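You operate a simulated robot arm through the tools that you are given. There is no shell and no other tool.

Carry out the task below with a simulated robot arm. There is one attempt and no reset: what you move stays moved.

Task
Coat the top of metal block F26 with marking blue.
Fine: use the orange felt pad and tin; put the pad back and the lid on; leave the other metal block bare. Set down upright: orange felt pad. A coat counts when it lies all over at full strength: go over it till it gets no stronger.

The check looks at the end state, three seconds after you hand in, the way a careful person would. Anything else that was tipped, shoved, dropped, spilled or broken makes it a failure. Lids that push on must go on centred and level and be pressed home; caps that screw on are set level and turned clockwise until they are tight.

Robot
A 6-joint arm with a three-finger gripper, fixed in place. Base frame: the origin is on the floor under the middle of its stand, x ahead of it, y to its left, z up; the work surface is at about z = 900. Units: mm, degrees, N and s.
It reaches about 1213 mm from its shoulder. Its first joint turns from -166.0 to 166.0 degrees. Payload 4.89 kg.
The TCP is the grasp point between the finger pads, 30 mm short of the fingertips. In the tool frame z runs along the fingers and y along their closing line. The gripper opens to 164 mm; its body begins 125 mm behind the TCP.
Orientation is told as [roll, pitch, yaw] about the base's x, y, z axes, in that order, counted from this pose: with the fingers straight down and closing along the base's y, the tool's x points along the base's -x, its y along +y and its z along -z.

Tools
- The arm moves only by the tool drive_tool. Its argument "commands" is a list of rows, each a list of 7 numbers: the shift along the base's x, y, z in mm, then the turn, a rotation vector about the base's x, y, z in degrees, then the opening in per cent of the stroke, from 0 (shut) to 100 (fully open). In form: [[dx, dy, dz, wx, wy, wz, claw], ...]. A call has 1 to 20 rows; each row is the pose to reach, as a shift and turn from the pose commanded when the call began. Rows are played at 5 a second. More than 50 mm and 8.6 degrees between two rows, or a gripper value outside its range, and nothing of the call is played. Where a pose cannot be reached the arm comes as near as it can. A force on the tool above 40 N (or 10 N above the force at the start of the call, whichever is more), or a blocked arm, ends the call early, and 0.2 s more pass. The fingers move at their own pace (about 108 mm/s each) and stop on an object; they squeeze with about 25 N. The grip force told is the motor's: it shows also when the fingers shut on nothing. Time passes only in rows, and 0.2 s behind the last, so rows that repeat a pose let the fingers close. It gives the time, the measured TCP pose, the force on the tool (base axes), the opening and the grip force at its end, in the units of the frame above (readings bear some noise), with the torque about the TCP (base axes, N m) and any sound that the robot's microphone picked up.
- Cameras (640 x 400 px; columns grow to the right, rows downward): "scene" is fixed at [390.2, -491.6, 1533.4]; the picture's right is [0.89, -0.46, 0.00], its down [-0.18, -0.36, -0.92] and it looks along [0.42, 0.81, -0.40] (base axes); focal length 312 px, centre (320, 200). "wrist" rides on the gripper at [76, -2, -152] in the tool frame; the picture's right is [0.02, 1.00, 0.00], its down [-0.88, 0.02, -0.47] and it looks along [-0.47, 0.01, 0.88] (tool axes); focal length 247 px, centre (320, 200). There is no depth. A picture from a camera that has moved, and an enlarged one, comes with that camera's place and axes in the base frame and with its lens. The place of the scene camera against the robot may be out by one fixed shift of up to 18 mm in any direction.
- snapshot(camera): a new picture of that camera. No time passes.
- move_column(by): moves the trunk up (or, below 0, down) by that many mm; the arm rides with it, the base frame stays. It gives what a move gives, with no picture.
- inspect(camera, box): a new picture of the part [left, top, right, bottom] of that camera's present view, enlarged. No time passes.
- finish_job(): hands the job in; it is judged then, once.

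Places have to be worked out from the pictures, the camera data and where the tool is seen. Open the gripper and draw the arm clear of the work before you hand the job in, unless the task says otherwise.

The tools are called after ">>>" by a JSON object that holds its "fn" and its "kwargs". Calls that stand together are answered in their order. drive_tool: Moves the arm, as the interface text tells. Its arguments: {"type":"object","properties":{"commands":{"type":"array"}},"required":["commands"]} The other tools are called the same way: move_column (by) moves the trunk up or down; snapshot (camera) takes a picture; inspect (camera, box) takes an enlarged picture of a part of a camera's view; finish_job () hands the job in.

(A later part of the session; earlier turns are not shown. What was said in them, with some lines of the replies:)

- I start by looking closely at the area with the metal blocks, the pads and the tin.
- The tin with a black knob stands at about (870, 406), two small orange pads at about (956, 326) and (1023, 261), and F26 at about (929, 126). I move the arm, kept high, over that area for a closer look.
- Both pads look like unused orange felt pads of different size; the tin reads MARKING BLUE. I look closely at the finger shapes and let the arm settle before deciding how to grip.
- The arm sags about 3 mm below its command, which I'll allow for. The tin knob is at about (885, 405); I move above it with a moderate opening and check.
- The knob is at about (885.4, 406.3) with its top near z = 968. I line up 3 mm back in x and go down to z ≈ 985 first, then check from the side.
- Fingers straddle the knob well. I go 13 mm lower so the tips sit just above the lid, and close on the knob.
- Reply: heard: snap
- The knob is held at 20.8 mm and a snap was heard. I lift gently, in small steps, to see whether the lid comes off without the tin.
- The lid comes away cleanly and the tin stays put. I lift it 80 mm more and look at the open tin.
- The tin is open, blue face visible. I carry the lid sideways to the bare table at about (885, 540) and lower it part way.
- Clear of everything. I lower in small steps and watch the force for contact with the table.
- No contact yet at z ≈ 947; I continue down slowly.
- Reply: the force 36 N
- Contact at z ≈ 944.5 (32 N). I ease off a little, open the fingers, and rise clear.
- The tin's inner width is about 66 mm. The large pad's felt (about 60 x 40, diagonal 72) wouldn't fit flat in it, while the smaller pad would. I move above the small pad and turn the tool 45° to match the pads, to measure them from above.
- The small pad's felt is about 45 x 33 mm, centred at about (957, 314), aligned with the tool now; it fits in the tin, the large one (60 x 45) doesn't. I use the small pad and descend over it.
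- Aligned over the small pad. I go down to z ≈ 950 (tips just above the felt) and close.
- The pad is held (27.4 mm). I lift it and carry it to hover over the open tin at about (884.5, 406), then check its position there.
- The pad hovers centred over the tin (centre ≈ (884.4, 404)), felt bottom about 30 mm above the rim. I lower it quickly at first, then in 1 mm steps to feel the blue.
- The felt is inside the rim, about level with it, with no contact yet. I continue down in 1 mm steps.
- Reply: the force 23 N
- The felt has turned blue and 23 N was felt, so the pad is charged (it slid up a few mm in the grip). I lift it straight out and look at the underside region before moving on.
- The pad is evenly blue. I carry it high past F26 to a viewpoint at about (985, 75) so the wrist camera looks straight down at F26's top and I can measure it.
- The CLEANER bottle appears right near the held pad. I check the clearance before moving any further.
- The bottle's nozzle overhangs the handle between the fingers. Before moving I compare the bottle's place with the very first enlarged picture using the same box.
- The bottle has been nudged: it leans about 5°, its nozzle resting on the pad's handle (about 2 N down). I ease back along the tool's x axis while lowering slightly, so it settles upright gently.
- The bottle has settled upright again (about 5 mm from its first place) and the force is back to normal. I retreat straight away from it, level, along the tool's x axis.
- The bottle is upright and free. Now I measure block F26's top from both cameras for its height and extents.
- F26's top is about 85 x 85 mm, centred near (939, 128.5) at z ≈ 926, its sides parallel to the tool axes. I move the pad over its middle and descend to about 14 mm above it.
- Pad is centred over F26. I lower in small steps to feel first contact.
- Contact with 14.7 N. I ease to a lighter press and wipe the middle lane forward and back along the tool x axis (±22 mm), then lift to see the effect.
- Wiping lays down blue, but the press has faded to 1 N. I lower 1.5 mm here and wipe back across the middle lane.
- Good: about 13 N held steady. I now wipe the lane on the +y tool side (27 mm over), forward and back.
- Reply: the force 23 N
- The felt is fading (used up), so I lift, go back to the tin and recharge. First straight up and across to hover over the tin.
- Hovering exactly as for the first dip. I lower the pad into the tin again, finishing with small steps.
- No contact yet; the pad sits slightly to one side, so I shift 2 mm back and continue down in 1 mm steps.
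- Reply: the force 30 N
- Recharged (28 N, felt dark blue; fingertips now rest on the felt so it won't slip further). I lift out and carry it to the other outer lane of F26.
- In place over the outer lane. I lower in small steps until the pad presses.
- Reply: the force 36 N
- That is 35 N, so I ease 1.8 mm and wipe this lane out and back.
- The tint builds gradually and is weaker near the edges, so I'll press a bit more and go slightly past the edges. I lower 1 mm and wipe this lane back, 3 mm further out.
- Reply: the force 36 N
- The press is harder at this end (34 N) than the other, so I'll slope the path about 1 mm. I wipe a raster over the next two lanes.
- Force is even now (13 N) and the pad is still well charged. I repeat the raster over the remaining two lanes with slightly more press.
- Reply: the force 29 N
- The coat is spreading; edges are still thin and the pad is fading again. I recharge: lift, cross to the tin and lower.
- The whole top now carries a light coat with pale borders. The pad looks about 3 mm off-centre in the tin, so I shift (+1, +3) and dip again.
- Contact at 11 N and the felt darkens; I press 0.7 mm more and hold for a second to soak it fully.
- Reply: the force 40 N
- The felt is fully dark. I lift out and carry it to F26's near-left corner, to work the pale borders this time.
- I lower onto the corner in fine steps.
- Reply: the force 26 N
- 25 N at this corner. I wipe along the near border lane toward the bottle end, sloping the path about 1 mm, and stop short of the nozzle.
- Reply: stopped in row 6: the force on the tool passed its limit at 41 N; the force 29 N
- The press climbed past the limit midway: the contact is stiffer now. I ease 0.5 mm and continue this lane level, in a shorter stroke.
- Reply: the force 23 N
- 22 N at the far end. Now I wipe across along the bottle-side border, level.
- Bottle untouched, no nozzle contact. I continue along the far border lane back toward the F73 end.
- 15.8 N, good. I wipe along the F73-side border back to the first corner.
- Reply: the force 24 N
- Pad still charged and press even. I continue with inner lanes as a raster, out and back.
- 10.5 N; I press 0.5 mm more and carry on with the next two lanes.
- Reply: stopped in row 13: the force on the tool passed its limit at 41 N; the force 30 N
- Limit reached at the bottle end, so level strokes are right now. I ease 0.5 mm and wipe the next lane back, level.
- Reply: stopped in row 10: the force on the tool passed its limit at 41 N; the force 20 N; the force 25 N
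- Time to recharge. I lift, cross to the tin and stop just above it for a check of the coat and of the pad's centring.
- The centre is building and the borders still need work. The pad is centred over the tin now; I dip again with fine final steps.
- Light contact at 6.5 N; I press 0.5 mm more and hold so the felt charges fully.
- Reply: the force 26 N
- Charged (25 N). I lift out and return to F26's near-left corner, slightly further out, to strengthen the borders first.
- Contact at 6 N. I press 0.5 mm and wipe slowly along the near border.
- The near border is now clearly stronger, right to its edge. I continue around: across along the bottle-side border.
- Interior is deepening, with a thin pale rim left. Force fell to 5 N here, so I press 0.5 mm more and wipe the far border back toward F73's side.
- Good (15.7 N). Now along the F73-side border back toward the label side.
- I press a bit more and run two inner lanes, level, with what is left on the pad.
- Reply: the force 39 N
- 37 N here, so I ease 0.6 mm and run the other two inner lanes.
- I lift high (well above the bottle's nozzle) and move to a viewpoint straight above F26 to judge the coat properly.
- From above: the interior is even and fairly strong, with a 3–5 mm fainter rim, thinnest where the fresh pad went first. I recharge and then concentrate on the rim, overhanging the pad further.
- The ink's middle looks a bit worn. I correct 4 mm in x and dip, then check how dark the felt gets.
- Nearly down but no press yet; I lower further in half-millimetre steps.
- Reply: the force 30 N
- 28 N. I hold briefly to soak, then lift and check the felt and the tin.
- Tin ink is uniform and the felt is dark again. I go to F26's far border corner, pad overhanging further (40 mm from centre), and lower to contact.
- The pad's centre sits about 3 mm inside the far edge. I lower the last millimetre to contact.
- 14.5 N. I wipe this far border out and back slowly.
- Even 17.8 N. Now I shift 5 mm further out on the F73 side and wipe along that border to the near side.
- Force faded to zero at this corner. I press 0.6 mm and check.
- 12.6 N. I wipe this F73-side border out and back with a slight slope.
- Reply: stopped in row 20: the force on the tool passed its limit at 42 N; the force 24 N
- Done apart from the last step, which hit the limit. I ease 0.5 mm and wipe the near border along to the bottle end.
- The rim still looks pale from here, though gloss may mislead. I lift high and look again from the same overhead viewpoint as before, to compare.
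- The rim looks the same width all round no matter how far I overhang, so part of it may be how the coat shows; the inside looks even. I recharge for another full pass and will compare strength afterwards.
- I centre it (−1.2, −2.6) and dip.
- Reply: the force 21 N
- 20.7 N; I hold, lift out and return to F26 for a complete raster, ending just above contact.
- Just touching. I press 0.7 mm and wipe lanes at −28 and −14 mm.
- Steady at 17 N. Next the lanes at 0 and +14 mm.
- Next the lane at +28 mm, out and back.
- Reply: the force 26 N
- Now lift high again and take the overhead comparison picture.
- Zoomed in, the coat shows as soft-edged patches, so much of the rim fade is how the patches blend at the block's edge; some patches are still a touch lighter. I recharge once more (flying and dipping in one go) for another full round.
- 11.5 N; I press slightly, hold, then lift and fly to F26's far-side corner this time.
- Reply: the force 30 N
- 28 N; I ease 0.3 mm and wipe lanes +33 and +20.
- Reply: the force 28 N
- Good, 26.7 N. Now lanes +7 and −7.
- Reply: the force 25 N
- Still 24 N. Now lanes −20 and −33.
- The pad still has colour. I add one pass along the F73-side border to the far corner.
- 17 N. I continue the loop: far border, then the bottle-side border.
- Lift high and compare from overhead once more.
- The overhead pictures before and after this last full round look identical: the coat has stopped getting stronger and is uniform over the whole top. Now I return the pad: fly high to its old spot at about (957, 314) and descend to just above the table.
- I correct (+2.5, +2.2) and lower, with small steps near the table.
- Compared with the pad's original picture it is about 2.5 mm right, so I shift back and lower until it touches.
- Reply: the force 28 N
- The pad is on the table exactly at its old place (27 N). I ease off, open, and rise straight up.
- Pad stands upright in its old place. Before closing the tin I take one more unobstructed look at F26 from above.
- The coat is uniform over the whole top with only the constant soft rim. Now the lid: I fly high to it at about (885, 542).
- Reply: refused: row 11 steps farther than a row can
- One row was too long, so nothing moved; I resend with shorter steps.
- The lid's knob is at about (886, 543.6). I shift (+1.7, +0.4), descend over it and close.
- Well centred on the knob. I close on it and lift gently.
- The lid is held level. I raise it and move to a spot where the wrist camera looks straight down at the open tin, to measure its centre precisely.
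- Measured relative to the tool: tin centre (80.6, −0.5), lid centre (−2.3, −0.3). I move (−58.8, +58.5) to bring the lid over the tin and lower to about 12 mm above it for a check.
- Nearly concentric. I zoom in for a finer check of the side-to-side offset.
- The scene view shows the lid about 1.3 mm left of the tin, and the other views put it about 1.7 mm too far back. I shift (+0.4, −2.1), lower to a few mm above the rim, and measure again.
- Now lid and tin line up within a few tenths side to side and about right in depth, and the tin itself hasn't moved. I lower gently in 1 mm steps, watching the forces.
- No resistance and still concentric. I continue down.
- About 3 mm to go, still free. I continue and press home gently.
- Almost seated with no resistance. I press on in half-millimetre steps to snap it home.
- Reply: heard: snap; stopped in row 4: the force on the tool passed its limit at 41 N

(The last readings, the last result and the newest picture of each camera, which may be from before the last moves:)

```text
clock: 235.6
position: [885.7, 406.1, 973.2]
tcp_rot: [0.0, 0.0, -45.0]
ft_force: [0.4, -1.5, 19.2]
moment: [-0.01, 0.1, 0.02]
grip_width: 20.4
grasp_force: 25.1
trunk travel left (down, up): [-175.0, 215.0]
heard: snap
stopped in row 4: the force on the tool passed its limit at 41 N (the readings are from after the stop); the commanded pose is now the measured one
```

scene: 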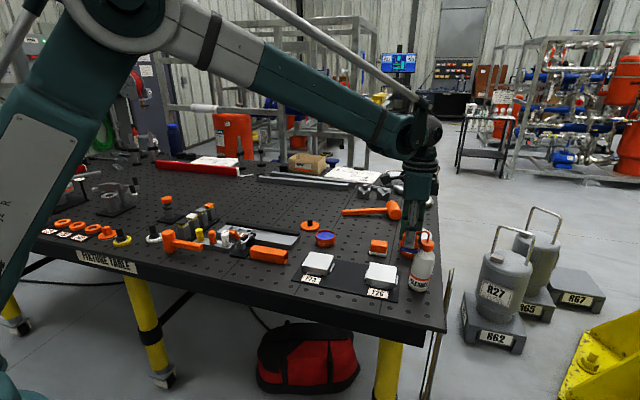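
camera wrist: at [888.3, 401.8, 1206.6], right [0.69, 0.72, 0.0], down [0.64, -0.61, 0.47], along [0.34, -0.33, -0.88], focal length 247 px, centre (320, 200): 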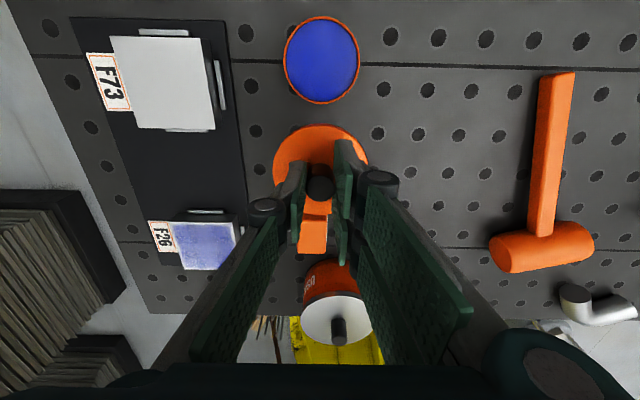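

A snap was heard: the lid is home. I ease off, open the fingers and rise straight up, then check.

>>> {"fn": "drive_tool", "kwargs": {"commands": [[0, 0, 0.5, 0, 0, 0, 0], [0, 0, 0.5, 0, 0, 0, 20], [0, 0, 0.5, 0, 0, 0, 30], [0, 0, 0.5, 0, 0, 0, 40], [0, 0, 0.5, 0, 0, 0, 45], [0, 0, 0.5, 0, 0, 0, 45], [0, 0, 15, 0, 0, 0, 45], [0, 0, 45, 0, 0, 0, 45], [0, 0, 85, 0, 0, 0, 45], [0, 0, 125, 0, 0, 0, 45], [0, 0, 150, 0, 0, 0, 45]]}}

>>> {"fn": "inspect", "kwargs": {"camera": "scene", "box": [310, 222, 345, 250]}}

>>> {"fn": "inspect", "kwargs": {"camera": "scene", "box": [280, 180, 460, 310]}}

>>> {"fn": "snapshot", "kwargs": {"camera": "wrist"}}

```text
clock: 238.0
position: [887.4, 409.0, 1122.5]
tcp_rot: [0.0, -0.1, -45.0]
ft_force: [1.0, 0.4, 1.1]
moment: [-0.04, 0.03, 0.0]
grip_width: 73.8
grasp_force: 0.1
trunk travel left (down, up): [-175.0, 215.0]
```

```text
14.29 times, centred on (328, 236) of scene
camera zoom: at [390.2, -491.6, 1533.4], right [0.89, -0.46, 0.0], down [-0.18, -0.36, -0.92], along [0.42, 0.81, -0.4], focal length 4452 px, centre (213, -314)
```

zoom: 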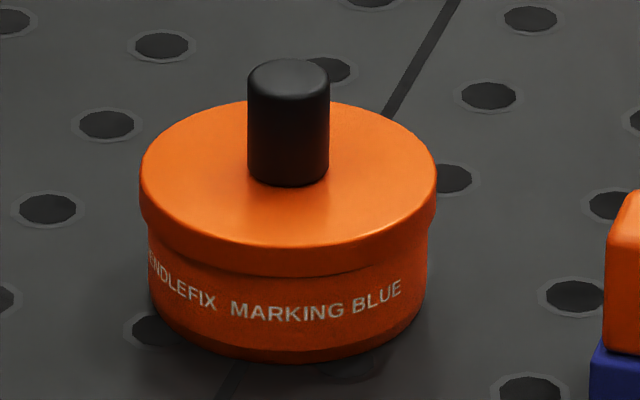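

```text
3.08 times, centred on (370, 245) of scene
camera zoom: at [390.2, -491.6, 1533.4], right [0.89, -0.46, 0.0], down [-0.18, -0.36, -0.92], along [0.42, 0.81, -0.4], focal length 959 px, centre (166, 62)
```

zoom: 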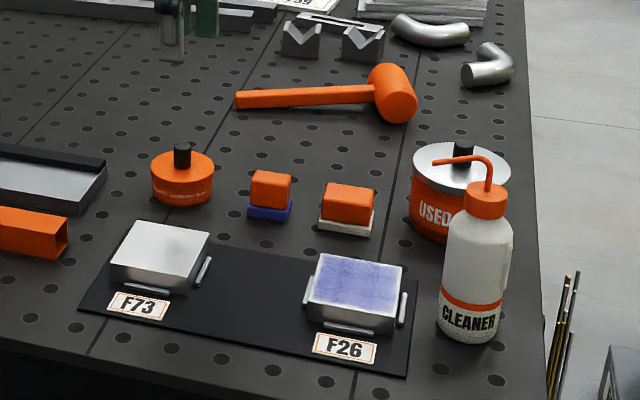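

```text
taken
camera wrist: at [832.5, 461.2, 1274.5], right [0.69, 0.72, 0.0], down [0.64, -0.61, 0.47], along [0.34, -0.33, -0.88], focal length 247 px, centre (320, 200)
```

wrist: 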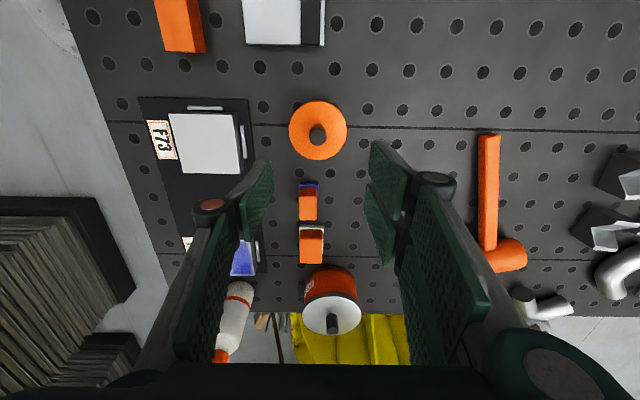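

The tin is closed level and centred just like at the start, the pad stands upright in its old place, F73 is bare and F26 is coated. I draw the arm back to its starting area, gripper fully open.

>>> {"fn": "drive_tool", "kwargs": {"commands": [[0, 0, 25, 0, 0, 0, 60], [-30, 1, 48, 0, 0, 6, 80], [-70, 3, 48, 0, 0, 12, 100], [-110, 4, 48, 0, 0, 18, 100], [-150, 6, 48, 0, 0, 24, 100], [-190, 7, 48, 0, 0, 30, 100], [-230, 9, 48, 0, 0, 36, 100], [-270, 10, 48, 0, 0, 42, 100], [-305, 12, 48, 0, 0, 45, 100], [-340, 13, 48, 0, 0, 45, 100], [-340, 13, 48, 0, 0, 45, 100]]}}

>>> {"fn": "snapshot", "kwargs": {"camera": "scene"}}

>>> {"fn": "inspect", "kwargs": {"camera": "scene", "box": [280, 180, 460, 310]}}

>>> {"fn": "inspect", "kwargs": {"camera": "wrist", "box": [130, 180, 350, 370]}}

```text
clock: 240.4
position: [547.4, 417.0, 1169.7]
tcp_rot: [0.1, -0.2, 0.0]
ft_force: [-0.3, -1.0, 0.4]
moment: [0.05, -0.08, -0.02]
grip_width: 164.0
grasp_force: 0.0
trunk travel left (down, up): [-175.0, 215.0]
```

```text
taken
```

scene: 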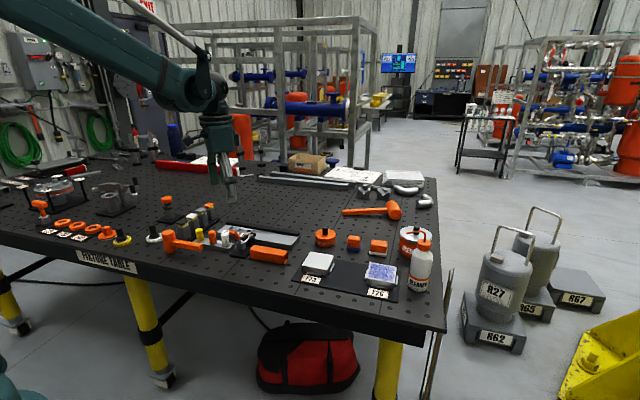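

```text
3.08 times, centred on (370, 245) of scene
camera zoom: at [390.2, -491.6, 1533.4], right [0.89, -0.46, 0.0], down [-0.18, -0.36, -0.92], along [0.42, 0.81, -0.4], focal length 959 px, centre (166, 62)
```

zoom: 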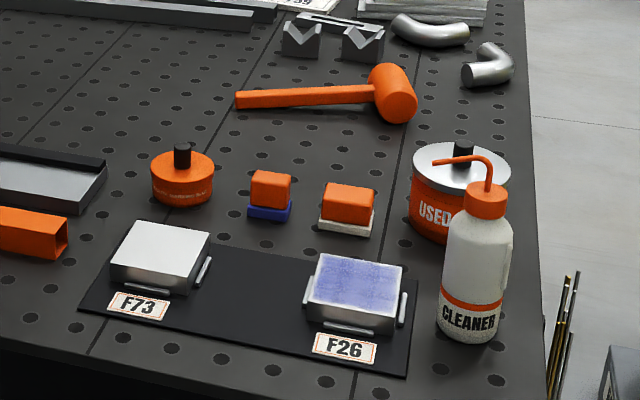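

```text
2.11 times, centred on (240, 275) of wrist
camera zoom: at [470.1, 416.4, 1323.5], right [-0.02, 1.0, 0.0], down [0.88, 0.02, 0.47], along [0.47, 0.01, -0.88], focal length 520 px, centre (488, 42)
```

zoom: 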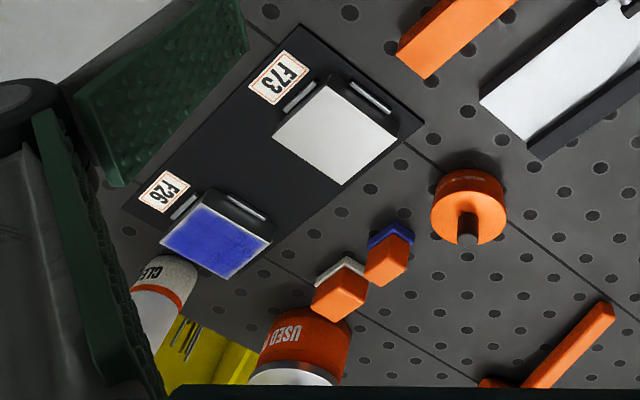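

From this angle F26's top is a deep, even blue. F73 is bare, the used pad stands upright where it was, the tin lid is snapped on level, and the bottle stands upright. The arm is clear and open, so I hand in.

>>> {"fn": "finish_job", "kwargs": {}}

```text
The job is handed in.
```

I handed the job in with F26's top coated in marking blue. During the work I nudged the CLEANER bottle, and it now stands about 5 mm from where it was.

- **Coat on F26:** I recharged the pad several times and went over the whole top. The last two full rounds made no visible difference. A paler rim about 4 mm wide remains on all four edges. It stayed the same however far I overhung the pad, so I took it to be how the coat is drawn rather than a missed strip, but I could not confirm that.
- **Felt pad:** there were two orange felt pads. I used the smaller one because the larger was too big to fit in the tin. It is back in its original place, standing upright.
- **Tin:** the lid is on, level and centred, and I heard it snap home.
- **F73:** left bare.
- **CLEANER bottle:** while carrying the pad I touched the bottle and it leaned about 5° for a moment. It settled upright again. I did not move it back, because gripping a wash bottle could have squirted cleaner onto F26.
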